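You operate a simulated robot arm through the tools that you are given. There is no shell and no other tool. Be economical: measure what you need, move in short steps, check, and stop when the job is done.

You run a simulated two-armed robot. Do the job below in one go: nothing can be reset, and whatever is moved stays where it is left.

TASK
Take the brass shim out of the castor and clamp it tight again.
Fine: one hand steadies the castor while the other loosens the wing nut, draws the shim by its green tab and runs the nut down tight; the shim goes on the scrap tray, the castor on the black mat. Set down upright: shim with the green tab, castor. Where these are worked on the way, their far stop is far enough and under half their travel is too little: wing nut of the castor.
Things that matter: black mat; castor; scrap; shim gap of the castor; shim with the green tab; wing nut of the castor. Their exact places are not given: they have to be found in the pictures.

Only the result counts: the job must be done as asked and must still hold three seconds after the hand-in. Knocking over, shifting, dropping, spilling or breaking anything else fails it.

THE ROBOT
Two 7-joint arms with two-finger parallel grippers on one trunk, on a base that drives. Base frame: it is fixed to the floor where the robot stands at the start and does not move with it; the origin is under the middle of the robot, x ahead of it, y to its left, z up; the surface under the hand at the start is at about z = 880. Units: mm, rad, N and s.
The left shoulder is at the start at [70, 163, 1220], the right one opposite. With the tool pointing down near the work surface each hand reaches from about 380 to 880 mm from the robot's upright axis, wherever it stands, measured 20 degrees to its own side. Places, roughly: black mat [700, 100, 900]; scrap [600, -300, 900]; shim gap of the castor [500, 0, 900]; wing nut of the castor [500, 0, 900]. Payload 3.43 kg a hand.
Tool frame (each hand has its own): the origin (TCP) lies between the finger pads and is the grasp point; the fingertips stand 34 mm ahead of it; z points along the fingers, y is the line along which they close. Largest opening 128 mm; finger width 24, thickness 12; the body of the gripper, 48 by 130 mm, starts 96 mm behind the TCP.
Orientation is that of the tool frame in the base frame, as a unit quaternion [w, x, y, z]. With the fingers straight down and closing along the base's y, the tool's x points along the base's -x, its y along +y and its z along -z.

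THE INTERFACE
- The arms move only by the tool drive_tool. It takes "left_motion", "right_motion" or both (then of equal length, played together; a hand with none holds still); each is a list of rows, each a list of 7 numbers: the turn, a rotation vector about the base's x, y, z in units of 5 degrees (1.0 is 5 degrees), then the shift along the base's x, y, z in units of 50 mm (1.0 is 50 mm), then the opening, from 0 (shut) to 1 (fully open). In form: [[wx, wy, wz, tx, ty, tz, hand], ...]. A call has 1 to 20 rows; each row shifts and turns the commanded pose from where the row before left it. A call with a number of a shift or a turn outside -1 to 1 is refused whole. A row lasts 0.2 s, in which the tool goes at most 50 mm and 0.15 rad; a call with a longer step from one row to the next is refused whole, and so is a gripper value outside its range. A pose out of reach is approached as far as the arm can. The call stops where the force on the tool passes 90 N (or 10 N more than at its start, if that is more) or the arm is blocked; 0.2 s more then pass. The fingers move at their own pace (about 153 mm/s each) and stop on an object; they squeeze with about 31 N. The grip force told is the motor's: it shows also when the fingers shut on nothing. Time passes only in rows, and 0.2 s behind the last, so rows that do not move let the fingers close. It gives the time, the measured TCP pose, the force on the tool (base axes), the opening and the grip force at its end, in the units of the frame above (readings bear some noise), with the torque about the TCP (base axes, N m) and any sound that the robot's microphone picked up.
- Cameras (640 x 400 px; columns grow to the right, rows downward): "scene" is now at [133.2, 10.1, 1438.1]; the picture's right is [0.10, -1.00, 0.00], its down [-0.65, -0.06, -0.76] and it looks along [0.75, 0.07, -0.66] (base axes); focal length 253 px, centre (320, 200). "left" rides on the left gripper at [76, 11, -160] in its tool frame; the picture's right is [-0.15, 0.99, 0.00], its down [-0.88, -0.13, -0.46] and it looks along [-0.45, -0.07, 0.89] (tool axes); focal length 234 px, centre (320, 200). "right" rides on the right gripper at [76, -11, -160] in its tool frame; the picture's right is [0.15, 0.99, 0.00], its down [-0.88, 0.13, -0.46] and it looks along [-0.45, 0.07, 0.89] (tool axes); focal length 234 px, centre (320, 200).
- camera(camera): a new picture of that camera. It takes no simulated time.
- raise_lower(by): slides the trunk up (or, below 0, down) by that many mm; the arms and the scene camera ride with it, the base frame stays. It gives what a move gives, with no picture.
- base_move(legs): drives the robot by 1 to 6 legs, each [ahead, left, turn to the left] in mm, mm and rad, along the robot's own axes; the way and the turn of a leg run together, so that a leg with both is an arc; at most 1500 mm and 3.142 rad a leg. The arms and the cameras ride along, it lands a little off, and it stops where it bumps. It gives what a move gives.
- head_to(pan, tilt): turns the head with the scene camera to pan (to the left, within 1.501 rad either way) and tilt (down, from -0.506 to 1.204), counted from straight ahead of the robot. It gives what a move gives.
- probe_pixels(camera, pixels): for up to 12 pixels [column, row] of the newest picture of that camera ("zoom" is the newest enlarged one), the place [x, y, z] in the base frame of the surface seen there, good to about 2 mm. It takes no simulated time.
- enlarge(camera, box): a new picture of the part [left, top, right, bottom] of that camera's present view, enlarged. It takes no simulated time.
- sign_off(): hands the job in; it is judged then, once.

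Go step by step. Measure first, check grasps and placings, and put right what went wrong. The budget is 80 turns and 58 pictures, counting those below and the enlarged ones. Unless the task says otherwise, let go and move clear before handing in, and close with one line.

The tools are called after ">>>" as a command line: name --argument value ..., lists and objects as JSON in quotes. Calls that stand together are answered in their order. drive_tool: Moves the arms, as the interface text tells. Its arguments: {"type":"object","properties":{"left_motion":{"type":"array","items":{"type":"array","items":{"type":"number"}}},"right_motion":{"type":"array","items":{"type":"array","items":{"type":"number"}}}},"required":[]} The other tools are called the same way: raise_lower (by) slides the trunk up or down; base_move (legs) drives the base; head_to (pan, tilt) turns the head that bears the scene camera; camera (camera) takes a picture; probe_pixels (camera, pixels) gives the place of the surface under pixels of a picture; enlarge (camera, box) takes an enlarged picture of a part of a camera's view; sign_off () hands the job in.

At the start:

```text
clock: 0.0
left_ee_pos: [493.0, 166.9, 1249.7]
left_ee_rot: [0.0, 0.001, 1.0, -0.001]
left_wrist_force: [-0.1, 1.0, 0.5]
left_ft_torque: [0.02, -0.02, -0.02]
left_gripper_width: 128.0
left_grasp_force: 0.0
right_ee_pos: [588.8, -242.6, 1266.9]
right_ee_rot: [0.0, 0.001, 1.0, 0.001]
right_wrist_force: [0.6, -0.3, -0.2]
right_ft_torque: [-0.01, 0.0, -0.01]
right_gripper_width: 128.1
right_grasp_force: 0.0
trunk travel left (down, up): [-700.0, 240.0]
robot x, y, heading: [-0.5, 0.3, -0.0]
head pan, tilt: [0.098, 0.716]
```

scene: 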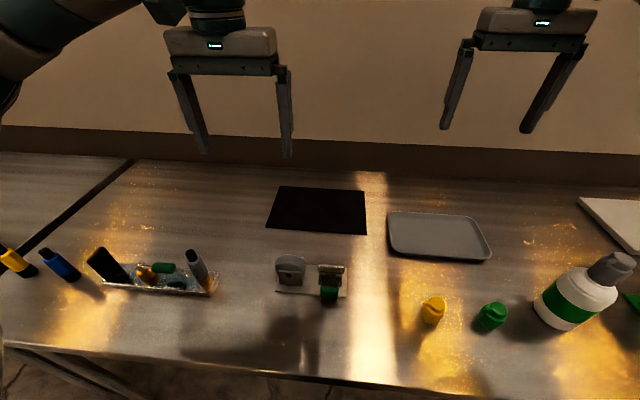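
right: 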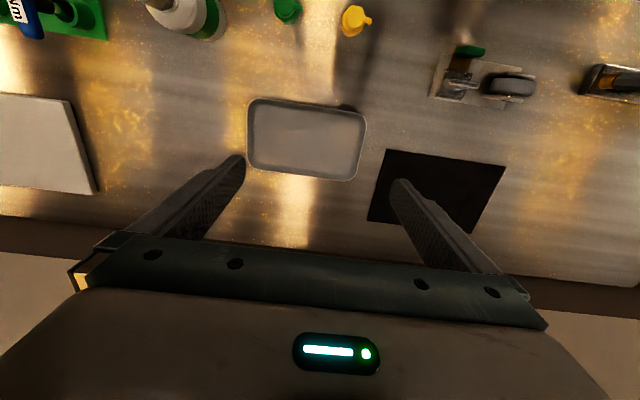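
left: 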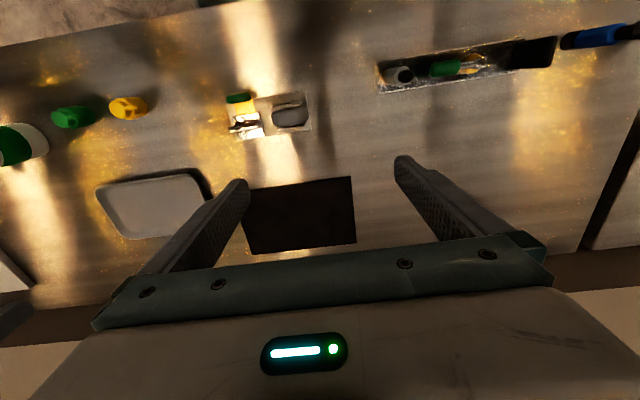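

The castor sits near scene pixels (310,278), with the green tab at (329,294), the black mat at (318,210) and the tray at (438,236). I'll enlarge the castor from two cameras.

>>> enlarge --camera "scene" --box '[260, 240, 370, 310]'

>>> enlarge --camera "left" --box '[210, 80, 330, 150]'

>>> enlarge --camera "right" --box '[420, 30, 550, 115]'

>>> probe_pixels --camera "scene" --pixels '[[290, 262], [330, 268], [329, 292], [282, 187], [363, 190], [266, 227], [366, 233], [395, 215], [472, 218], [490, 258], [393, 252], [440, 235]]'

```text
5.71 times, centred on (315, 275) of scene
```

zoom: 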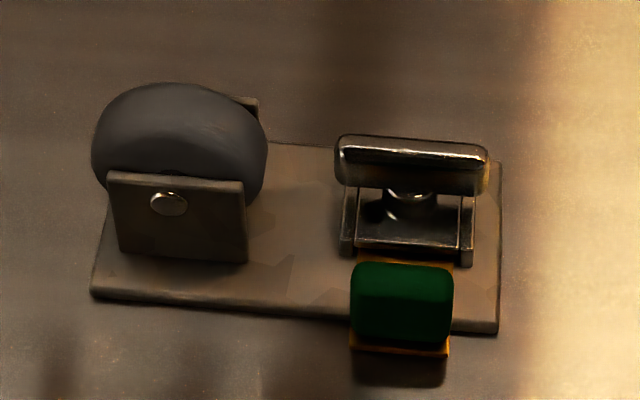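

```text
5.33 times, centred on (270, 115) of left
```

zoom: 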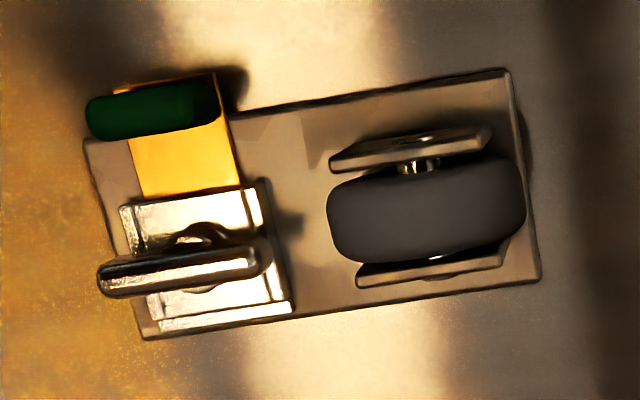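

```text
4.71 times, centred on (485, 72) of right
```

zoom: 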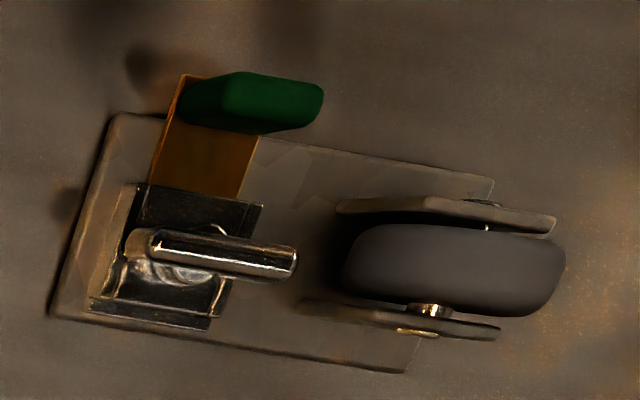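

```text
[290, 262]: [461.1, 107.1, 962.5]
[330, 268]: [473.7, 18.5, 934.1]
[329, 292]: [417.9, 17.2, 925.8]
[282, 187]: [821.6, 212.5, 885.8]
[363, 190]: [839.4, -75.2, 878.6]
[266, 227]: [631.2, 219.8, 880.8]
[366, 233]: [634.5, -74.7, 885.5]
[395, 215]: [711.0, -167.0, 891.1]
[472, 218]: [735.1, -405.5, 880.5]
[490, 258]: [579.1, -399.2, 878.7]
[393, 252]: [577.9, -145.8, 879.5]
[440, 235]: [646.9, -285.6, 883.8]
```

The castor is a plate with a wheel fork at left and a clamp at right: a wing nut on top, with the shim and its upright green tab pointing towards the robot. I'll probe the zoom of the right camera for its geometry.

>>> probe_pixels --camera "zoom" --pixels '[[150, 243], [285, 265], [220, 252], [195, 100], [310, 100], [250, 95], [120, 120], [490, 185], [55, 310], [455, 270], [200, 150], [170, 205]]'

>>> enlarge --camera "scene" --box '[260, 240, 370, 310]'

```text
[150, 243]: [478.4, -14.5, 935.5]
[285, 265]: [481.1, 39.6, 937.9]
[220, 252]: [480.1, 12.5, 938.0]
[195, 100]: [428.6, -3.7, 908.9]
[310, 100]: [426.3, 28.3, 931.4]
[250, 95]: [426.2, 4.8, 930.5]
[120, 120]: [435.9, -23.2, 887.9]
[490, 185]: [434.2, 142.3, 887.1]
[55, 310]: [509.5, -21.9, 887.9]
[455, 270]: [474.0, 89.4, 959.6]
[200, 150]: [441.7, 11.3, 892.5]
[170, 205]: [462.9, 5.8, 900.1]
```

```text
5.71 times, centred on (315, 275) of scene
```

zoom: 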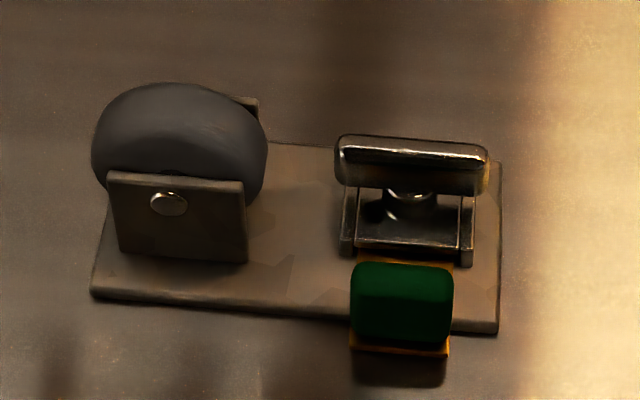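

>>> probe_pixels --camera "zoom" --pixels '[[345, 150], [480, 160], [412, 180], [405, 205], [400, 275], [400, 320], [360, 300], [445, 300], [400, 350], [180, 110], [115, 185], [240, 185]]'

>>> probe_pixels --camera "right" --pixels '[[510, 85], [495, 88], [525, 88], [445, 95], [440, 70]]'

```text
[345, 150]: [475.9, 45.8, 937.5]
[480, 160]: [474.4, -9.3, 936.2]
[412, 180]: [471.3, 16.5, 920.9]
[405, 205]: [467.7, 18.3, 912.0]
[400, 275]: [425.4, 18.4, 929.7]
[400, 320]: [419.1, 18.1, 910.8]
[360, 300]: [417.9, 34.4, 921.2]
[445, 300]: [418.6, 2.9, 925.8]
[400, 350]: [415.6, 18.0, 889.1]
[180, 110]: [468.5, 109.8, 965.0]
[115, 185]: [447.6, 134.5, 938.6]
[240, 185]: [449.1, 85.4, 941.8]
```

```text
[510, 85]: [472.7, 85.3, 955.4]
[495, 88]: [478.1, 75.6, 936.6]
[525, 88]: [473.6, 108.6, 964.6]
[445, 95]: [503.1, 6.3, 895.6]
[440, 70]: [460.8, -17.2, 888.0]
```

The wing nut's bar centres at about (478, 16, 930), lying along y. The tab is at about (423, 18, 910), and the fork runs y 85–134 with its front face at x≈447. I'll back off 80 mm so the shim has room to be drawn, then turn both hands to close along x.

>>> base_move --legs '[[-80, 0, 0]]'

>>> drive_tool --left_motion '[[0, 0, -1, 0.07, 0, -0.2, 1], [0, 0, -1, 0.07, 0, -0.2, 1], [0, 0, -1, 0.07, 0, -0.2, 1], [0, 0, -1, 0.07, 0, -0.2, 1], [0, 0, -1, 0.07, 0, -0.2, 1], [0, 0, -1, 0.07, 0, -0.2, 1], [0, 0, -1, 0.07, 0, -0.2, 1], [0, 0, -1, 0.07, 0, -0.2, 1], [0, 0, -1, 0.07, 0, -0.2, 1], [0, 0, -1, 0.07, 0, -0.2, 1], [0, 0, -1, 0.07, 0, -0.2, 1], [0, 0, -1, 0.07, 0, -0.2, 1], [0, 0, -1, 0.07, 0, -0.2, 1], [0, 0, -1, 0.07, 0, -0.2, 1], [0, 0, -1, 0.07, 0, -0.2, 1], [0, 0, -1, 0.07, 0, -0.2, 1], [0, 0, -1, 0.07, 0, -0.2, 1], [0, 0, -1, 0.07, 0, -0.2, 1]]' --right_motion '[[0, 0, 1, 0, 0, -0.15, 1], [0, 0, 1, 0, 0, -0.15, 1], [0, 0, 1, 0, 0, -0.15, 1], [0, 0, 1, 0, 0, -0.15, 1], [0, 0, 1, 0, 0, -0.15, 1], [0, 0, 1, 0, 0, -0.15, 1], [0, 0, 1, 0, 0, -0.15, 1], [0, 0, 1, 0, 0, -0.15, 1], [0, 0, 1, 0, 0, -0.15, 1], [0, 0, 1, 0, 0, -0.15, 1], [0, 0, 1, 0, 0, -0.15, 1], [0, 0, 1, 0, 0, -0.15, 1], [0, 0, 1, 0, 0, -0.15, 1], [0, 0, 1, 0, 0, -0.15, 1], [0, 0, 1, 0, 0, -0.15, 1], [0, 0, 1, 0, 0, -0.15, 1], [0, 0, 1, 0, 0, -0.15, 1], [0, 0, 1, 0, 0, -0.15, 1]]'

>>> camera --camera "left"

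>>> camera --camera "scene"

```text
clock: 1.1
left_ee_pos: [416.1, 166.2, 1248.4]
left_ee_rot: [0.0, 0.001, 1.0, 0.0]
left_wrist_force: [-0.2, -0.7, -1.0]
left_ft_torque: [-0.02, 0.0, 0.01]
left_gripper_width: 128.0
left_grasp_force: 0.0
right_ee_pos: [510.9, -242.8, 1265.1]
right_ee_rot: [-0.001, 0.001, 1.0, 0.0]
right_wrist_force: [-0.3, 0.6, -0.5]
right_ft_torque: [-0.01, 0.0, -0.01]
right_gripper_width: 127.9
right_grasp_force: 0.0
trunk travel left (down, up): [-700.0, 240.0]
robot x, y, heading: [-80.4, 0.2, 0.0]
head pan, tilt: [0.098, 0.716]
```

```text
clock: 4.9
left_ee_pos: [478.2, 165.8, 1068.7]
left_ee_rot: [-0.001, 0.708, 0.706, -0.001]
left_wrist_force: [0.8, -0.4, 1.3]
left_ft_torque: [-0.03, -0.03, 0.01]
left_gripper_width: 128.1
left_grasp_force: 0.0
right_ee_pos: [360.0, -144.1, 1122.4]
right_ee_rot: [-0.001, -0.705, 0.709, 0.0]
right_wrist_force: [-0.4, -0.9, -0.3]
right_ft_torque: [-0.01, -0.01, -0.02]
right_gripper_width: 128.1
right_grasp_force: 0.0
right hand out of reach, approached as far as the arm can: row 11, 12, 13, 14, 15, 16, 17, 18
trunk travel left (down, up): [-700.0, 240.0]
robot x, y, heading: [-75.5, -1.0, 0.001]
head pan, tilt: [0.098, 0.716]
```

```text
50 pictures are left
```

left: 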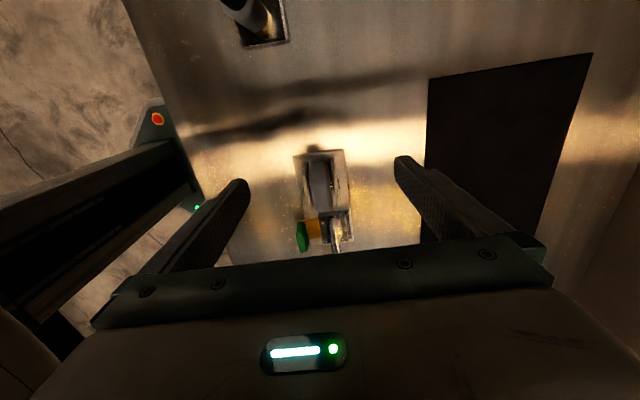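

```text
49 pictures are left
```

scene: 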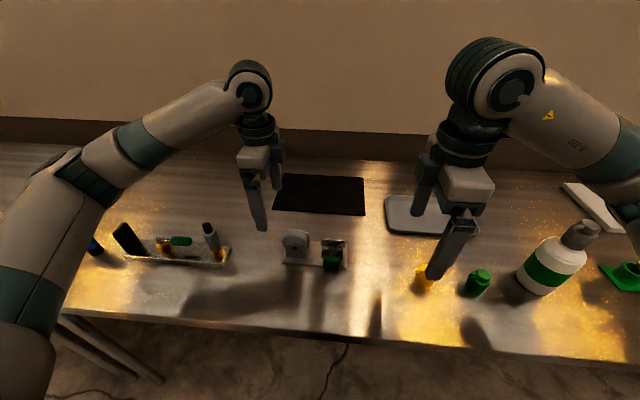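

The right hand cannot hold the +90° turn there, so I'll bring it back and turn it the other way. That also leaves room for an anticlockwise loosening stroke.

>>> drive_tool --right_motion '[[0, 0, -1, 0, 0, 0, 1], [0, 0, -1, 0, 0, 0, 1], [0, 0, -1, 0, 0, 0, 1], [0, 0, -1, 0, 0, 0, 1], [0, 0, -1, 0, 0, 0, 1], [0, 0, -1, 0, 0, 0, 1], [0, 0, -1, 0, 0, 0, 1], [0, 0, -1, 0, 0, 0, 1], [0, 0, -1, 0, 0, 0, 1], [0, 0, -1, 0, 0, 0, 1], [0, 0, -1, 0, 0, 0, 1], [0, 0, -1, 0, 0, 0, 1], [0, 0, -1, 0, 0, 0, 1], [0, 0, -1, 0, 0, 0, 1], [0, 0, -1, 0, 0, 0, 1], [0, 0, -1, 0, 0, 0, 1], [0, 0, -1, 0, 0, 0, 1], [0, 0, -1, 0, 0, 0, 1]]'

>>> drive_tool --right_motion '[[0, 0, -1, 0, 0, 0, 1], [0, 0, -1, 0, 0, 0, 1], [0, 0, -1, 0, 0, 0, 1], [0, 0, -1, 0, 0, 0, 1], [0, 0, -1, 0, 0, 0, 1], [0, 0, -1, 0, 0, 0, 1], [0, 0, -1, 0, 0, 0, 1], [0, 0, -1, 0, 0, 0, 1], [0, 0, -1, 0, 0, 0, 1], [0, 0, -1, 0, 0, 0, 1], [0, 0, -1, 0, 0, 0, 1], [0, 0, -1, 0, 0, 0, 1], [0, 0, -1, 0, 0, 0, 1], [0, 0, -1, 0, 0, 0, 1], [0, 0, -1, 0, 0, 0, 1], [0, 0, -1, 0, 0, 0, 1], [0, 0, -1, 0, 0, 0, 1], [0, 0, -1, 0, 0, 0, 1]]' --left_motion '[[0, 0, 0, 0, -0.05, -0.07, 1], [0, 0, 0, 0, -0.05, -0.07, 1], [0, 0, 0, 0, -0.05, -0.07, 1], [0, 0, 0, 0, -0.05, -0.07, 1], [0, 0, 0, 0, -0.05, -0.07, 1], [0, 0, 0, 0, -0.05, -0.07, 1], [0, 0, 0, 0, -0.05, -0.07, 1], [0, 0, 0, 0, -0.05, -0.07, 1], [0, 0, 0, 0, -0.05, -0.07, 1], [0, 0, 0, 0, -0.05, -0.07, 1], [0, 0, 0, 0, -0.05, -0.07, 1], [0, 0, 0, 0, -0.05, -0.07, 1], [0, 0, 0, 0, -0.05, -0.07, 1], [0, 0, 0, 0, -0.05, -0.07, 1], [0, 0, 0, 0, -0.05, -0.07, 1], [0, 0, 0, 0, -0.05, -0.07, 1], [0, 0, 0, 0, -0.05, -0.07, 1], [0, 0, 0, 0, -0.05, -0.07, 1]]'

>>> camera --camera "left"

>>> camera --camera "right"

```text
clock: 8.7
left_ee_pos: [477.5, 165.9, 1069.1]
left_ee_rot: [0.0, 0.707, 0.707, 0.0]
left_wrist_force: [0.5, 0.0, 1.1]
left_ft_torque: [0.0, 0.01, 0.02]
left_gripper_width: 128.1
left_grasp_force: 0.1
right_ee_pos: [358.3, -145.4, 1122.4]
right_ee_rot: [0.0, 0.002, 1.0, -0.001]
right_wrist_force: [-0.3, -0.2, 0.5]
right_ft_torque: [-0.01, 0.0, 0.01]
right_gripper_width: 128.1
right_grasp_force: 0.2
trunk travel left (down, up): [-700.0, 240.0]
robot x, y, heading: [-77.8, 1.4, 0.002]
head pan, tilt: [0.098, 0.716]
```

```text
clock: 12.5
left_ee_pos: [477.8, 120.6, 1008.0]
left_ee_rot: [0.0, 0.707, 0.707, 0.0]
left_wrist_force: [-0.9, 0.1, -0.6]
left_ft_torque: [0.0, 0.02, -0.04]
left_gripper_width: 128.1
left_grasp_force: 0.1
right_ee_pos: [358.8, -142.2, 1122.7]
right_ee_rot: [0.0, 0.708, 0.706, -0.001]
right_wrist_force: [0.3, -0.1, 0.1]
right_ft_torque: [0.0, 0.0, -0.01]
right_gripper_width: 127.9
right_grasp_force: 0.1
trunk travel left (down, up): [-700.0, 240.0]
robot x, y, heading: [-78.1, 1.4, -0.002]
head pan, tilt: [0.098, 0.716]
```

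```text
48 pictures are left
```

left: 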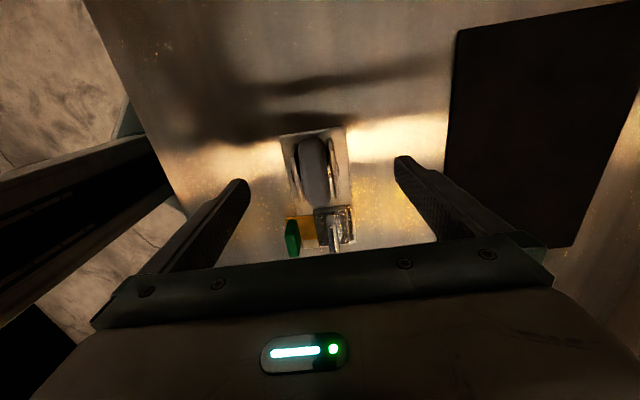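

```text
47 pictures are left
```

right: 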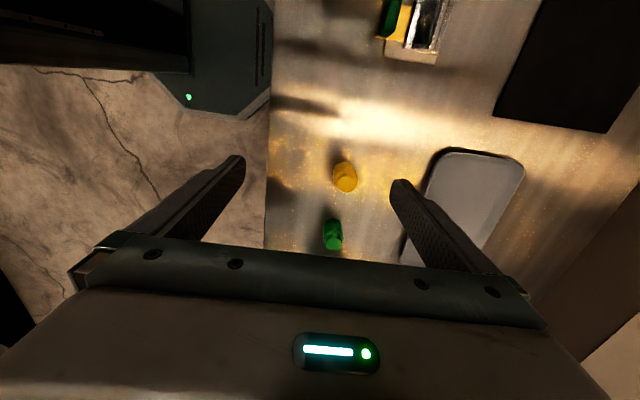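

The left hand is above the wheel, seen at (313,165). I'll measure the fork's two plates, the nut and the tab in this view.

>>> enlarge --camera "left" --box '[256, 115, 384, 270]'

>>> probe_pixels --camera "left" --pixels '[[298, 165], [330, 160], [335, 180], [312, 165], [294, 180], [284, 140], [346, 132], [335, 232], [291, 238], [330, 212], [346, 235], [305, 225]]'

```text
2.58 times, centred on (320, 192) of left
```

zoom: 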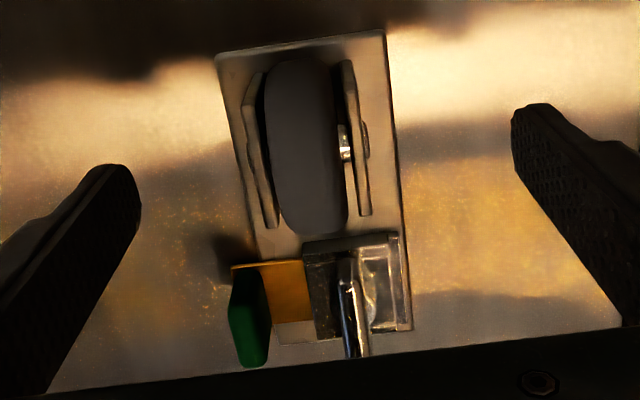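

```text
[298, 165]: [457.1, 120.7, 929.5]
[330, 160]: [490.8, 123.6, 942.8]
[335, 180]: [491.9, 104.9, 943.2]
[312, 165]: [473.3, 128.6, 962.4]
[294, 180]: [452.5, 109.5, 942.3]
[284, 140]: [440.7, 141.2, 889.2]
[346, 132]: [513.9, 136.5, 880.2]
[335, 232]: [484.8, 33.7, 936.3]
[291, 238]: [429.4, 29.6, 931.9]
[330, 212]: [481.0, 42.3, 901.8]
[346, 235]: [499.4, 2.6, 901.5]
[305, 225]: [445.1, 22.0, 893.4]
```

The fork's outer faces are at x≈447 and 498, with the wheel at x=473. I'll lower the left hand to (473, 126, 930), just clear of the axle heads, and close it on the fork.

>>> drive_tool --left_motion '[[0, 0, 0, -0.1, 0.11, -0.4, 1], [0, 0, 0, 0, 0, -0.4, 1], [0, 0, 0, 0, 0, -0.4, 1], [0, 0, 0, 0, 0, -0.35, 1], [0, 0, 0, 0, 0, 0, 0.5], [0, 0, 0, 0, 0, 0, 0.4], [0, 0, 0, 0, 0, 0, 0], [0, 0, 0, 0, 0, 0, 0], [0, 0, 0, 0, 0, 0, 0]]'

>>> camera --camera "left"

>>> enlarge --camera "scene" --box '[240, 180, 400, 280]'

```text
clock: 14.5
left_ee_pos: [473.7, 126.5, 929.4]
left_ee_rot: [-0.001, 0.707, 0.707, 0.0]
left_wrist_force: [-1.2, 0.2, 0.8]
left_ft_torque: [0.15, -0.17, -0.07]
left_gripper_width: 45.7
left_grasp_force: 31.8
right_ee_pos: [359.1, -142.1, 1123.4]
right_ee_rot: [0.0, 0.708, 0.706, 0.0]
right_wrist_force: [-0.8, -0.2, 0.9]
right_ft_torque: [0.01, 0.0, 0.01]
right_gripper_width: 128.0
right_grasp_force: 0.2
trunk travel left (down, up): [-700.0, 240.0]
robot x, y, heading: [-78.6, -2.7, 0.001]
head pan, tilt: [0.098, 0.716]
```

```text
45 pictures are left
```

left: 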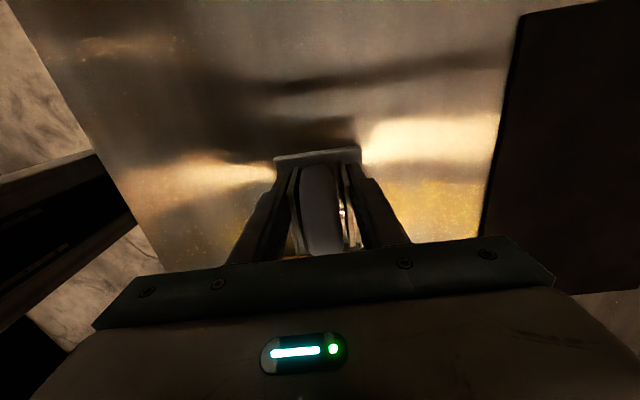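

```text
4.00 times, centred on (320, 230) of scene
```

zoom: 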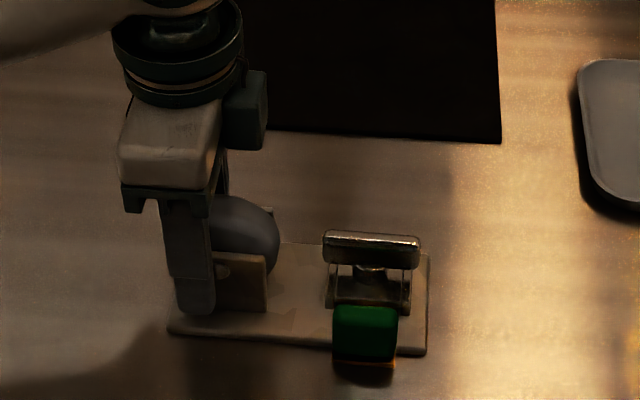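

The fork is firmly held (width 45.7, 31.8 N). I'll re-probe the nut, the tab and the box sticking out of the left gripper.

>>> probe_pixels --camera "zoom" --pixels '[[328, 238], [415, 242], [370, 250], [370, 310], [338, 330], [395, 330], [245, 105], [262, 120], [215, 120], [130, 150], [370, 265], [365, 370]]'

```text
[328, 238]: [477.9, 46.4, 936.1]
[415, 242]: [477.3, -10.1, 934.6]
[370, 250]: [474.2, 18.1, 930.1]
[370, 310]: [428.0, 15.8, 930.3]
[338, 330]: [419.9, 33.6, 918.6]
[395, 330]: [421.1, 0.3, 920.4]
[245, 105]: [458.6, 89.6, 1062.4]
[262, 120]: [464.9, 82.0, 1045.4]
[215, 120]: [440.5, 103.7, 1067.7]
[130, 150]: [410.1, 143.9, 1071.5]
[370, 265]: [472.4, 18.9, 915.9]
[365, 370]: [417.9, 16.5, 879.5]
```

The left gripper's box reaches y≈80, too close to the right gripper's swing of about 69 mm around y=18. I'll regrip the fork with the left hand leaning 25° outward.

>>> drive_tool --left_motion '[[0, 0, 0, 0, 0, 0, 0.6], [0, 0, 0, 0, 0, 0, 0.6], [-1, 0, 0, 0, 0.05, 0.06, 0.6], [-1, 0, 0, 0, 0, 0, 0.6], [-1, 0, 0, 0, 0, 0, 0.6], [-1, 0, 0, 0, 0, 0, 0.6], [-1, 0, 0, 0, 0, 0, 0.6], [0, 0, 0, 0, 0, 0, 0], [0, 0, 0, 0, 0, 0, 0], [0, 0, 0, 0, 0, 0, 0]]'

>>> camera --camera "scene"

```text
clock: 16.7
left_ee_pos: [472.9, 128.5, 933.4]
left_ee_rot: [0.152, 0.691, 0.69, -0.153]
left_wrist_force: [0.2, 2.3, 0.9]
left_ft_torque: [-0.47, 0.01, 0.01]
left_gripper_width: 45.8
left_grasp_force: 31.2
right_ee_pos: [359.4, -142.4, 1123.8]
right_ee_rot: [0.0, 0.707, 0.707, 0.0]
right_wrist_force: [-0.3, 0.1, -0.1]
right_ft_torque: [0.02, 0.01, 0.02]
right_gripper_width: 127.9
right_grasp_force: 0.1
trunk travel left (down, up): [-700.0, 240.0]
robot x, y, heading: [-80.6, 2.9, -0.003]
head pan, tilt: [0.098, 0.716]
```

```text
43 pictures are left
```

scene: 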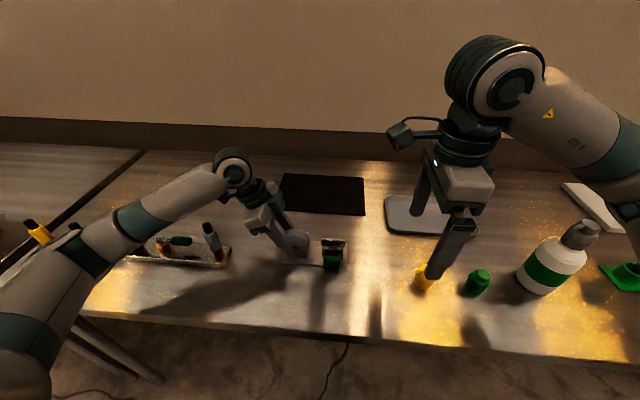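

The left hand now leans clear. I'll move the right hand over the nut at height.

>>> drive_tool --right_motion '[[0, 0, 0, 0.3, 0.4, 0, 1], [0, 0, 0, 0.3, 0.4, 0, 1], [0, 0, 0, 0.3, 0.4, 0, 1], [0, 0, 0, 0.3, 0.4, 0, 0.8], [0, 0, 0, 0.3, 0.4, 0, 0.5], [0, 0, 0, 0.3, 0.4, 0, 0.5], [0, 0, 0, 0.3, 0.4, 0, 0.5], [0, 0, 0, 0.27, 0.4, -0.3, 0.5], [0, 0, 0, 0, 0, -0.4, 0.5], [0, 0, 0, 0, 0, -0.4, 0.5]]'

>>> camera --camera "right"

```text
clock: 18.9
left_ee_pos: [472.4, 130.0, 933.1]
left_ee_rot: [0.152, 0.691, 0.69, -0.153]
left_wrist_force: [0.2, 1.2, 2.5]
left_ft_torque: [-0.49, 0.24, -0.17]
left_gripper_width: 45.9
left_grasp_force: 31.1
right_ee_pos: [479.0, 16.7, 1068.1]
right_ee_rot: [0.0, 0.708, 0.706, 0.0]
right_wrist_force: [-0.1, 0.0, -0.3]
right_ft_torque: [-0.01, 0.0, 0.01]
right_gripper_width: 63.8
right_grasp_force: 0.0
trunk travel left (down, up): [-700.0, 240.0]
robot x, y, heading: [-76.7, -0.4, -0.001]
head pan, tilt: [0.098, 0.716]
```

```text
42 pictures are left
```

right: 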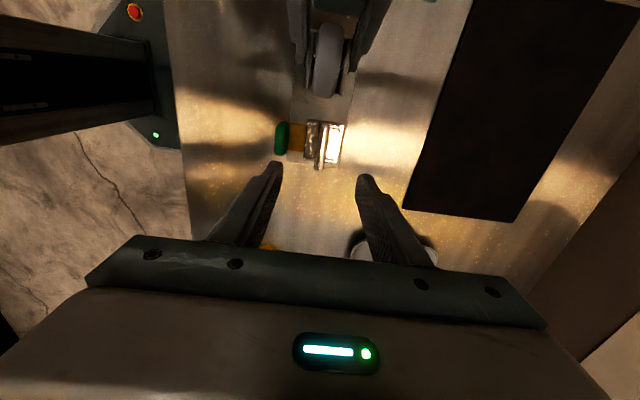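

>>> enlarge --camera "right" --box '[260, 100, 370, 180]'

>>> probe_pixels --camera "right" --pixels '[[321, 130], [319, 145], [318, 160], [335, 140], [310, 128], [281, 135], [296, 140]]'

```text
5.00 times, centred on (315, 140) of right
```

zoom: 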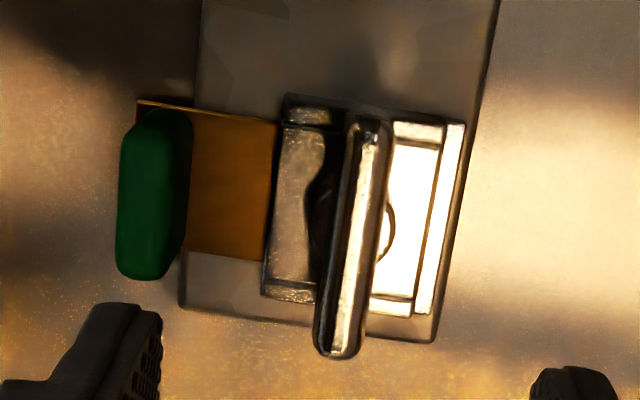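

```text
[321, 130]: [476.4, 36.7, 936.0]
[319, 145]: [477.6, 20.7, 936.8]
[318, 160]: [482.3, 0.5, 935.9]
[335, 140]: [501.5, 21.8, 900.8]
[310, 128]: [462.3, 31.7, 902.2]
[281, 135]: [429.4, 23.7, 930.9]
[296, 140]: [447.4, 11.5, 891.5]
```

The wing bar is centred at about (479, 18), top z 936, with the clamp top at 902. I'll narrow the fingers, descend to TCP z≈950 and close on the bar.

>>> drive_tool --right_motion '[[0, 0, 0, 0, 0.03, -0.4, 0.3], [0, 0, 0, 0, 0, -0.4, 0.3], [0, 0, 0, 0, 0, -0.4, 0.3], [0, 0, 0, 0, 0, -0.4, 0.3], [0, 0, 0, 0, 0, -0.4, 0.3], [0, 0, 0, 0, 0, -0.36, 0.3], [0, 0, 0, 0, 0, 0, 0], [0, 0, 0, 0, 0, 0, 0]]'

>>> camera --camera "right"

```text
clock: 20.7
left_ee_pos: [473.0, 129.7, 933.5]
left_ee_rot: [0.153, 0.691, 0.69, -0.154]
left_wrist_force: [-6.9, 4.3, 6.5]
left_ft_torque: [-0.04, 0.02, -0.87]
left_gripper_width: 45.5
left_grasp_force: 30.9
right_ee_pos: [479.1, 15.7, 950.0]
right_ee_rot: [0.001, 0.708, 0.706, 0.0]
right_wrist_force: [8.2, -2.0, 0.1]
right_ft_torque: [0.13, -0.22, 0.02]
right_gripper_width: 13.3
right_grasp_force: 31.0
trunk travel left (down, up): [-700.0, 240.0]
robot x, y, heading: [-76.7, 0.4, -0.001]
head pan, tilt: [0.098, 0.716]
```

```text
40 pictures are left
```

right: 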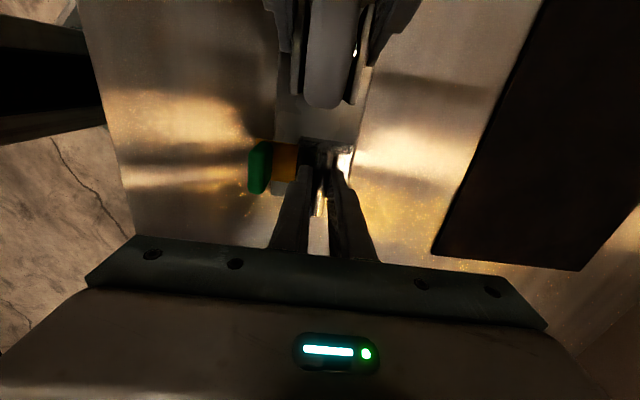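

The wing is gripped (width 13.3). I'll turn it anticlockwise 20° and read the torque.

>>> drive_tool --right_motion '[[0, 0, 1, 0, 0, 0, 0], [0, 0, 1, 0, 0, 0, 0], [0, 0, 1, 0, 0, 0, 0], [0, 0, 1, 0, 0, 0, 0]]'

```text
clock: 21.7
left_ee_pos: [472.0, 127.9, 931.3]
left_ee_rot: [0.152, 0.691, 0.69, -0.153]
left_wrist_force: [-14.7, 8.1, 8.2]
left_ft_torque: [0.06, 0.55, -1.3]
left_gripper_width: 45.9
left_grasp_force: 30.8
right_ee_pos: [478.2, 16.0, 951.2]
right_ee_rot: [0.001, 0.574, 0.819, -0.001]
right_wrist_force: [13.7, -12.2, 0.3]
right_ft_torque: [-0.44, -0.4, 0.0]
right_gripper_width: 13.6
right_grasp_force: 31.2
trunk travel left (down, up): [-700.0, 240.0]
robot x, y, heading: [-83.7, 2.7, -0.0]
head pan, tilt: [0.098, 0.716]
```

It turns with little torque. I'll continue 30°.

>>> drive_tool --right_motion '[[0, 0, 1, 0, 0, 0, 0], [0, 0, 1, 0, 0, 0, 0], [0, 0, 1, 0, 0, 0, 0], [0, 0, 1, 0, 0, 0, 0], [0, 0, 1, 0, 0, 0, 0], [0, 0, 1, 0, 0, 0, 0]]'

>>> camera --camera "right"

>>> enlarge --camera "scene" --box '[250, 180, 410, 280]'

```text
clock: 23.1
left_ee_pos: [473.1, 128.6, 932.9]
left_ee_rot: [0.152, 0.691, 0.691, -0.152]
left_wrist_force: [-15.2, 18.1, 4.6]
left_ft_torque: [0.07, 0.6, -1.16]
left_gripper_width: 46.0
left_grasp_force: 31.0
right_ee_pos: [478.5, 17.8, 950.9]
right_ee_rot: [0.001, 0.343, 0.939, 0.0]
right_wrist_force: [14.1, -21.1, 1.1]
right_ft_torque: [-0.57, -0.42, -0.05]
right_gripper_width: 13.3
right_grasp_force: 31.3
trunk travel left (down, up): [-700.0, 240.0]
robot x, y, heading: [-79.5, -2.6, -0.001]
head pan, tilt: [0.098, 0.716]
```

```text
39 pictures are left
```

right: 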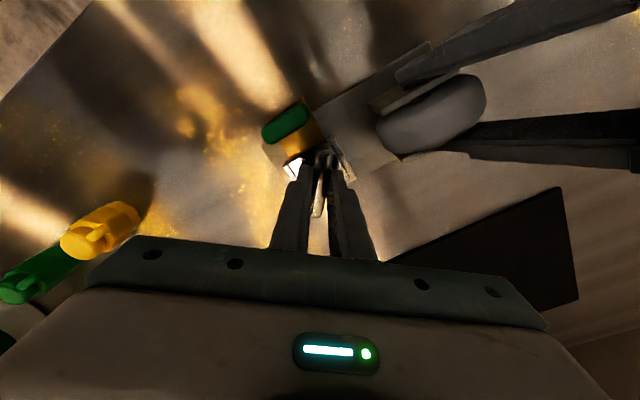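

```text
4.00 times, centred on (330, 230) of scene
```

zoom: 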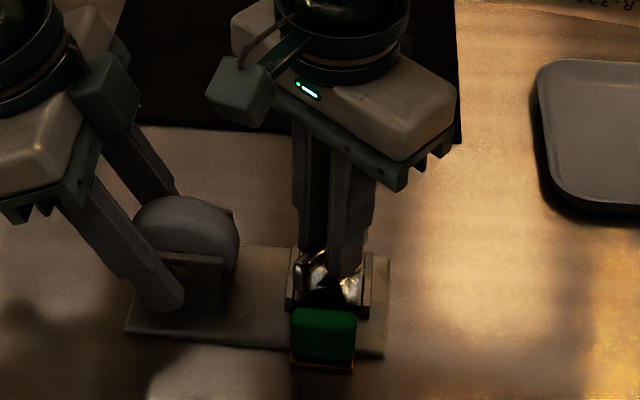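

The wing has turned 50° with no stop felt. The right hand is clear of the left, so I'll go on 40° with a small shift to relieve the side load.

>>> drive_tool --right_motion '[[0, 0, 1, 0.02, -0.03, 0, 0], [0, 0, 1, 0, 0, 0, 0], [0, 0, 1, 0, 0, 0, 0], [0, 0, 1, 0, 0, 0, 0], [0, 0, 1, 0, 0, 0, 0], [0, 0, 1, 0, 0, 0, 0], [0, 0, 1, 0, 0, 0, 0], [0, 0, 1, 0, 0, 0, 0]]'

```text
clock: 24.9
left_ee_pos: [474.5, 128.2, 933.6]
left_ee_rot: [0.152, 0.691, 0.69, -0.154]
left_wrist_force: [-4.6, 10.7, -0.2]
left_ft_torque: [0.54, 0.23, -0.43]
left_gripper_width: 45.8
left_grasp_force: 30.9
right_ee_pos: [478.5, 15.9, 951.3]
right_ee_rot: [-0.001, 0.0, 1.0, -0.001]
right_wrist_force: [3.1, -9.4, 2.0]
right_ft_torque: [-0.24, -0.12, -0.01]
right_gripper_width: 13.5
right_grasp_force: 31.2
trunk travel left (down, up): [-700.0, 240.0]
robot x, y, heading: [-79.7, 1.5, -0.002]
head pan, tilt: [0.098, 0.716]
```

90° turned and still free. I'll continue another 45°.

>>> drive_tool --right_motion '[[0, 0, 1, 0, 0, 0, 0], [0, 0, 1, 0, 0, 0, 0], [0, 0, 1, 0, 0, 0, 0], [0, 0, 1, 0, 0, 0, 0], [0, 0, 1, 0, 0, 0, 0], [0, 0, 1, 0, 0, 0, 0], [0, 0, 1, 0, 0, 0, 0], [0, 0, 1, 0, 0, 0, 0], [0, 0, 1, 0, 0, 0, 0]]'

>>> camera --camera "right"

```text
clock: 26.9
left_ee_pos: [473.1, 129.6, 933.4]
left_ee_rot: [0.153, 0.691, 0.69, -0.153]
left_wrist_force: [-8.1, 13.4, -0.1]
left_ft_torque: [-0.4, 0.32, -0.82]
left_gripper_width: 45.9
left_grasp_force: 31.0
right_ee_pos: [478.7, 15.5, 951.4]
right_ee_rot: [0.0, -0.383, 0.924, 0.0]
right_wrist_force: [12.6, -13.3, 3.5]
right_ft_torque: [-0.39, -0.24, -0.03]
right_gripper_width: 13.4
right_grasp_force: 31.3
trunk travel left (down, up): [-700.0, 240.0]
robot x, y, heading: [-79.8, -1.6, -0.001]
head pan, tilt: [0.098, 0.716]
```

```text
37 pictures are left
```

right: 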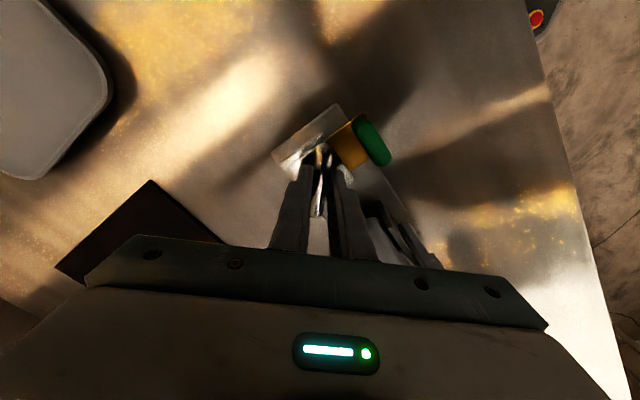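

135° turned with only a slight upward force. I'll try another 40°.

>>> drive_tool --right_motion '[[0, 0, 1, 0, 0, 0, 0], [0, 0, 1, 0, 0, 0, 0], [0, 0, 1, 0, 0, 0, 0], [0, 0, 1, 0, 0, 0, 0], [0, 0, 1, 0, 0, 0, 0], [0, 0, 1, 0, 0, 0, 0], [0, 0, 1, 0, 0, 0, 0], [0, 0, 1, 0, 0, 0, 0]]'

```text
clock: 28.7
left_ee_pos: [472.2, 128.8, 932.8]
left_ee_rot: [0.153, 0.691, 0.69, -0.153]
left_wrist_force: [-11.8, 17.4, -0.6]
left_ft_torque: [0.37, 0.31, -1.05]
left_gripper_width: 46.1
left_grasp_force: 31.3
right_ee_pos: [478.6, 16.5, 950.1]
right_ee_rot: [-0.001, -0.608, 0.794, -0.001]
right_wrist_force: [13.8, -21.4, 7.7]
right_ft_torque: [-0.54, -0.32, -0.04]
right_gripper_width: 13.4
right_grasp_force: 31.4
right hand out of reach, approached as far as the arm can: row 7, 8
trunk travel left (down, up): [-700.0, 240.0]
robot x, y, heading: [-78.3, 2.5, -0.005]
head pan, tilt: [0.098, 0.716]
```

165° of turn, where the wrist reached its limit. I'll let go, lift, and look at the nut and the gap.

>>> drive_tool --right_motion '[[0, 0, 0, 0, 0, 0, 0.3], [0, 0, 0, 0, 0, 0, 0.3], [0, 0, -1, 0, 0, 0.5, 0.3], [0, 0, -1, 0, 0, 0.5, 0.3], [0, 0, -1, 0, 0, 0, 0.3], [0, 0, -1, 0, 0, 0, 0.3], [0, 0, -1, 0, 0, 0, 0.3], [0, 0, -1, 0, 0, 0, 0.3], [0, 0, -1, 0, 0, 0, 0.3], [0, 0, -1, 0, 0, 0, 0.3], [0, 0, -1, 0, 0, 0, 0.3], [0, 0, -1, 0, 0, 0, 0.3], [0, 0, -1, 0, 0, 0, 0.3], [0, 0, -1, 0, 0, 0, 0.3], [0, 0, -1, 0, 0, 0, 0.3], [0, 0, -1, 0, 0, 0, 0.3]]'

>>> enlarge --camera "right" --box '[230, 80, 410, 190]'

>>> enlarge --camera "scene" --box '[290, 220, 370, 280]'

```text
clock: 32.1
left_ee_pos: [473.2, 129.6, 932.3]
left_ee_rot: [0.153, 0.69, 0.69, -0.153]
left_wrist_force: [2.0, -1.9, 3.2]
left_ft_torque: [-0.44, -0.16, 0.2]
left_gripper_width: 45.6
left_grasp_force: 30.7
right_ee_pos: [479.5, 17.2, 1001.3]
right_ee_rot: [0.0, -0.042, 0.999, 0.0]
right_wrist_force: [-0.2, 0.3, -0.1]
right_ft_torque: [-0.03, 0.0, -0.01]
right_gripper_width: 38.4
right_grasp_force: 0.1
trunk travel left (down, up): [-700.0, 240.0]
robot x, y, heading: [-82.2, -2.5, -0.002]
head pan, tilt: [0.098, 0.716]
```

```text
3.56 times, centred on (320, 135) of right
```

zoom: 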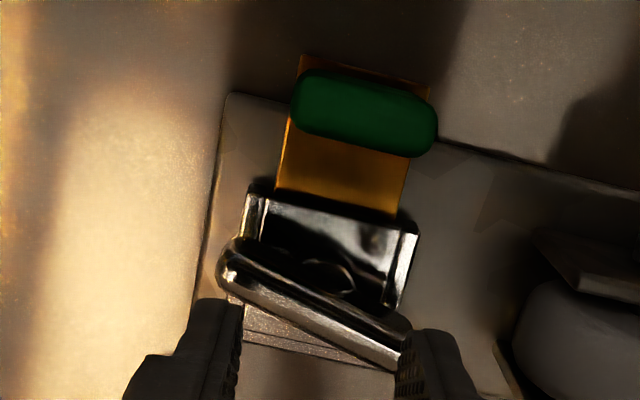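

```text
6.67 times, centred on (330, 250) of scene
```

zoom: 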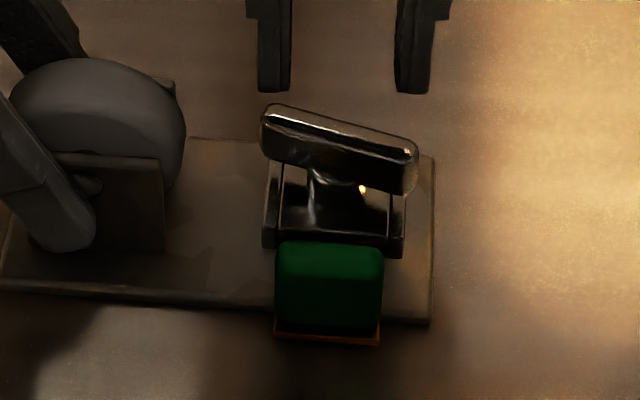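

>>> probe_pixels --camera "zoom" --pixels '[[275, 115], [340, 135], [410, 155], [320, 185], [340, 220], [330, 260], [330, 335], [335, 250]]'

```text
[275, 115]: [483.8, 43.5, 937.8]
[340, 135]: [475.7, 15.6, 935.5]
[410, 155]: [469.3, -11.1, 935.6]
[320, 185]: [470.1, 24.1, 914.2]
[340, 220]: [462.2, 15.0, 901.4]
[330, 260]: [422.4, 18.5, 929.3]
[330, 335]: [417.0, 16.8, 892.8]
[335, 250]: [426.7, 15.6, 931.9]
```

The wing's height is unchanged and no stop has been met. I'll rotate the hand back to -105° to match the wing and regrip for a second stroke.

>>> drive_tool --right_motion '[[0, 0, -1, 0, 0, 0, 0.3], [0, 0, -1, 0, 0, 0, 0.3], [0, 0, -1, 0, 0, 0, 0.3], [0, 0, -1, 0, 0, 0, 0.3], [0, 0, -1, 0, 0, 0, 0.3], [0, 0, -1, 0, 0, 0, 0.3], [0, 0, -1, 0, 0, 0, 0.3], [0, 0, -1, 0, 0, 0, 0.3], [0, 0, -1, 0, 0, 0, 0.3], [0, 0, -1, 0, 0, 0, 0.3], [0, 0, -1, 0, 0, 0, 0.3], [0, 0, -1, 0, 0, 0, 0.3], [0, 0, -1, 0, 0, 0, 0.3], [0, 0, -1, 0, 0, 0, 0.3], [0, 0, -1, 0, 0, 0, 0.3], [0, 0, -1, 0, 0, 0, 0.3], [0, 0, -1, 0, 0, 0, 0.3], [0, 0, -1, 0, 0, 0, 0.3], [0, 0, -1, 0, 0, 0, 0.3], [0, 0, -1, 0, 0, 0, 0.3]]'

>>> drive_tool --right_motion '[[0, 0, -1, 0, 0, 0, 0.3], [0, 0, -1, -0.04, -0.02, 0, 0.3], [0, 0, 0, 0, 0, 0, 0.3]]'

>>> enlarge --camera "right" --box '[230, 90, 410, 200]'

```text
clock: 36.3
left_ee_pos: [474.1, 128.4, 933.6]
left_ee_rot: [0.153, 0.69, 0.691, -0.153]
left_wrist_force: [1.7, -0.5, 3.4]
left_ft_torque: [0.14, -0.13, 0.13]
left_gripper_width: 45.7
left_grasp_force: 31.1
right_ee_pos: [478.6, 16.0, 1000.7]
right_ee_rot: [0.0, 0.738, 0.674, 0.0]
right_wrist_force: [-0.1, 0.2, -0.5]
right_ft_torque: [0.02, -0.01, 0.0]
right_gripper_width: 38.6
right_grasp_force: 0.0
trunk travel left (down, up): [-700.0, 240.0]
robot x, y, heading: [-80.1, -3.0, -0.001]
head pan, tilt: [0.098, 0.716]
```

```text
clock: 37.1
left_ee_pos: [472.5, 128.4, 933.0]
left_ee_rot: [0.152, 0.691, 0.69, -0.152]
left_wrist_force: [1.3, -0.5, 3.8]
left_ft_torque: [0.05, -0.16, 0.15]
left_gripper_width: 45.7
left_grasp_force: 30.8
right_ee_pos: [476.1, 13.8, 1002.2]
right_ee_rot: [-0.001, 0.794, 0.608, 0.0]
right_wrist_force: [-0.2, 0.3, 0.2]
right_ft_torque: [0.0, 0.01, -0.01]
right_gripper_width: 38.5
right_grasp_force: 0.0
trunk travel left (down, up): [-700.0, 240.0]
robot x, y, heading: [-79.2, 1.7, 0.001]
head pan, tilt: [0.098, 0.716]
```

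```text
3.56 times, centred on (320, 145) of right
```

zoom: 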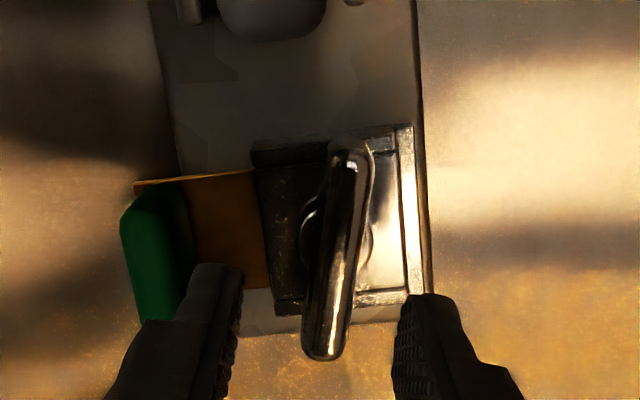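

The wing is aligned with the fingers (same look as at the first grip). I'll recentre, lower, grip, and turn on.

>>> drive_tool --right_motion '[[0, 0, 0, 0.05, 0.05, -0.5, 0.3], [0, 0, 0, 0, 0, -0.52, 0.3], [0, 0, 0, 0, 0, 0, 0], [0, 0, 0, 0, 0, 0, 0], [0, 0, 1, 0, 0, 0, 0], [0, 0, 1, 0, 0, 0, 0], [0, 0, 1, 0, 0, 0, 0], [0, 0, 1, 0, 0, 0, 0], [0, 0, 1, 0, 0, 0, 0], [0, 0, 1, 0, 0, 0, 0], [0, 0, 1, 0, 0, 0, 0], [0, 0, 1, 0, 0, 0, 0], [0, 0, 1, 0, 0, 0, 0], [0, 0, 1, 0, 0, 0, 0], [0, 0, 1, 0, 0, 0, 0], [0, 0, 1, 0, 0, 0, 0]]'

>>> drive_tool --right_motion '[[0, 0, 1, 0, 0, 0, 0], [0, 0, 1, 0, 0, 0, 0], [0, 0, 1, 0, 0, 0, 0], [0, 0, 1, 0, 0, 0, 0], [0, 0, 1, 0, 0, 0, 0], [0, 0, 1, 0, 0, 0, 0], [0, 0, 1, 0, 0, 0, 0], [0, 0, 1, 0, 0, 0, 0], [0, 0, 1, 0, 0, 0, 0], [0, 0, 1, 0, 0, 0, 0]]'

```text
clock: 40.5
left_ee_pos: [471.6, 130.1, 933.6]
left_ee_rot: [0.153, 0.691, 0.689, -0.153]
left_wrist_force: [-11.1, -4.2, -11.7]
left_ft_torque: [0.17, 0.0, 0.35]
left_gripper_width: 45.8
left_grasp_force: 31.2
right_ee_pos: [477.0, 18.4, 951.8]
right_ee_rot: [0.001, 0.383, 0.924, 0.001]
right_wrist_force: [8.6, 5.1, 26.3]
right_ft_torque: [0.05, 0.45, -1.68]
right_gripper_width: 22.5
right_grasp_force: 30.5
trunk travel left (down, up): [-700.0, 240.0]
robot x, y, heading: [-77.5, 1.2, -0.002]
head pan, tilt: [0.098, 0.716]
```

```text
clock: 42.7
left_ee_pos: [473.8, 132.4, 932.5]
left_ee_rot: [0.151, 0.69, 0.692, -0.151]
left_wrist_force: [-18.0, 28.5, -3.9]
left_ft_torque: [0.52, 0.9, -1.83]
left_gripper_width: 53.8
left_grasp_force: 30.9
right_ee_pos: [479.1, 14.6, 950.6]
right_ee_rot: [0.001, -0.044, 0.999, -0.004]
right_wrist_force: [19.5, -31.1, 7.8]
right_ft_torque: [-0.7, -0.8, 0.05]
right_gripper_width: 40.5
right_grasp_force: 31.0
trunk travel left (down, up): [-700.0, 240.0]
robot x, y, heading: [-80.6, 0.9, -0.003]
head pan, tilt: [0.098, 0.716]
```

The wing stopped turning mid-stroke (torque -1.7) and the fingers slipped, so the far stop has been reached. I'll open the right hand, lift and inspect.

>>> drive_tool --right_motion '[[0, 0, 0, 0, 0, 0, 0.5], [0, 0, 0, 0, 0, 0, 0.5], [0, 0, 0, 0, 0, 0.5, 0.5], [0, 0, 0, 0, 0, 0.5, 0.5], [0, 0, 0, 0, 0, 0.5, 0.5], [0, 0, 0, 0, 0, 0.5, 0.5]]'

>>> enlarge --camera "right" --box '[230, 50, 450, 190]'

>>> enlarge --camera "scene" --box '[250, 205, 370, 280]'

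```text
clock: 44.1
left_ee_pos: [473.9, 129.1, 932.3]
left_ee_rot: [0.153, 0.69, 0.69, -0.154]
left_wrist_force: [-0.1, 0.3, -5.7]
left_ft_torque: [0.26, -0.01, 0.03]
left_gripper_width: 46.0
left_grasp_force: 30.8
right_ee_pos: [478.6, 18.2, 1049.9]
right_ee_rot: [-0.002, -0.043, 0.999, 0.0]
right_wrist_force: [0.4, -1.0, -0.5]
right_ft_torque: [0.01, 0.0, 0.01]
right_gripper_width: 64.1
right_grasp_force: 0.1
trunk travel left (down, up): [-700.0, 240.0]
robot x, y, heading: [-78.3, 3.0, -0.001]
head pan, tilt: [0.098, 0.716]
```

```text
2.86 times, centred on (340, 120) of right
```

zoom: 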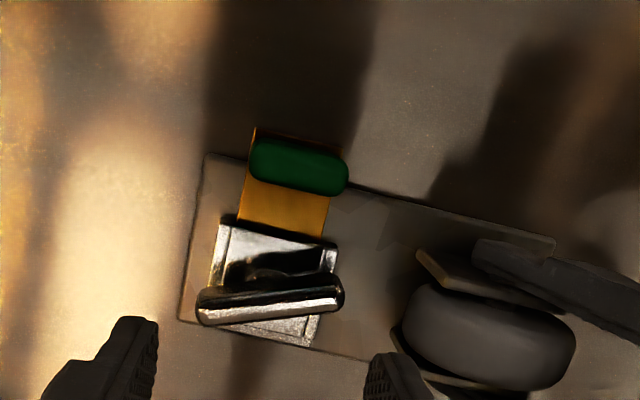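

```text
5.33 times, centred on (310, 242) of scene
```

zoom: 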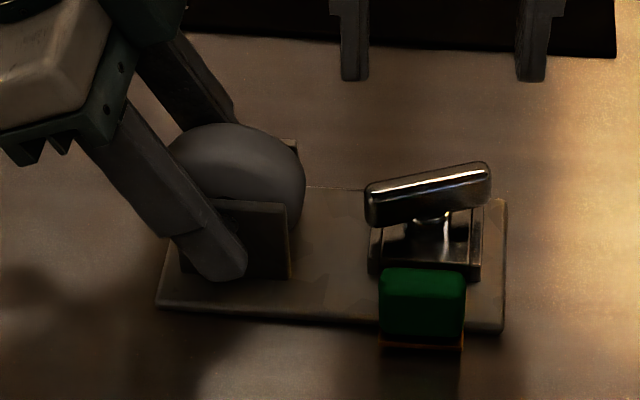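

>>> probe_pixels --camera "zoom" --pixels '[[375, 190], [485, 170], [430, 182], [425, 215], [420, 275], [385, 310], [460, 310], [500, 322], [160, 300], [420, 345], [500, 205], [425, 250]]'

>>> enlarge --camera "scene" --box '[305, 230, 365, 275]'

```text
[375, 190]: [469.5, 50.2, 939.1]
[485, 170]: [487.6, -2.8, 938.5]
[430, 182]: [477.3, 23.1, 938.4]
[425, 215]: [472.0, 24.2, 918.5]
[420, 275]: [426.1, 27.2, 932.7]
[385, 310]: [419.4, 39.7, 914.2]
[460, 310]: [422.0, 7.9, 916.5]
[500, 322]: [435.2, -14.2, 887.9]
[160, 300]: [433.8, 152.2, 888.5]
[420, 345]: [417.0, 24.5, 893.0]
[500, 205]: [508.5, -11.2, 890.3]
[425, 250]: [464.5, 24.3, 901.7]
```

```text
8.89 times, centred on (335, 252) of scene
```

zoom: 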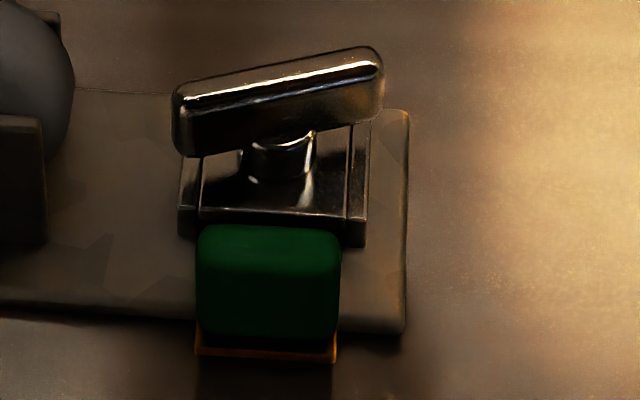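

The castor slid about 8 mm to +y in the left grip but stands flat. The nut is now at (478, 24), turned about 190°. I'll position the right hand over the tab at (424, 24), closing along x.

>>> drive_tool --right_motion '[[0, 0, -1, -0.06, 0, 0, 0.22], [0, 0, -1, -0.06, 0, 0, 0.22], [0, 0, -1, -0.06, 0, 0, 0.22], [0, 0, -1, -0.06, 0, 0, 0.22], [0, 0, -1, -0.06, 0, 0, 0.22], [0, 0, -1, -0.06, 0, 0, 0.22], [0, 0, -1, -0.06, 0, 0, 0.22], [0, 0, -1, -0.06, 0, 0, 0.22], [0, 0, -1, -0.06, 0, 0, 0.22], [0, 0, -1, -0.06, 0, 0, 0.22], [0, 0, -1, -0.06, 0, 0, 0.22], [0, 0, -1, -0.06, 0, 0, 0.22], [0, 0, -1, -0.06, 0.02, 0, 0.22], [0, 0, -1, -0.06, 0.02, 0, 0.22], [0, 0, -1, -0.06, 0.02, 0, 0.22], [0, 0, -1, -0.06, 0.02, 0, 0.22], [0, 0, -1, -0.06, 0.02, 0, 0.22], [0, 0, -1, -0.06, 0.02, 0, 0.22], [0, 0, -1, 0, 0, 0, 0.22]]'

>>> camera --camera "right"

```text
clock: 48.1
left_ee_pos: [473.9, 129.0, 932.6]
left_ee_rot: [0.152, 0.69, 0.69, -0.154]
left_wrist_force: [0.2, 1.3, -5.9]
left_ft_torque: [0.26, -0.01, 0.01]
left_gripper_width: 46.0
left_grasp_force: 31.1
right_ee_pos: [426.2, 24.3, 1049.7]
right_ee_rot: [0.0, 0.708, 0.706, 0.0]
right_wrist_force: [0.7, 0.8, -0.2]
right_ft_torque: [0.0, 0.01, 0.03]
right_gripper_width: 28.2
right_grasp_force: 0.1
trunk travel left (down, up): [-700.0, 240.0]
robot x, y, heading: [-79.1, -0.2, -0.0]
head pan, tilt: [0.098, 0.716]
```

```text
30 pictures are left
```

right: 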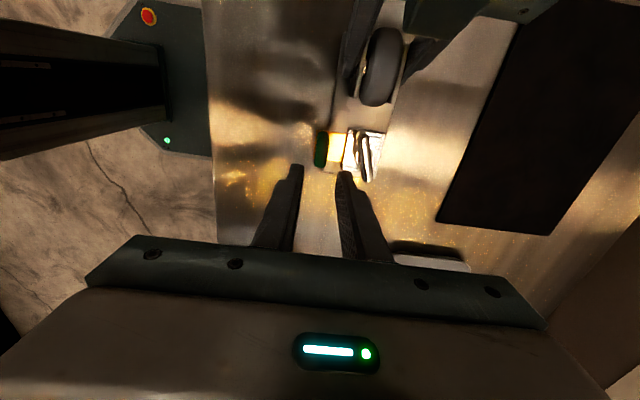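

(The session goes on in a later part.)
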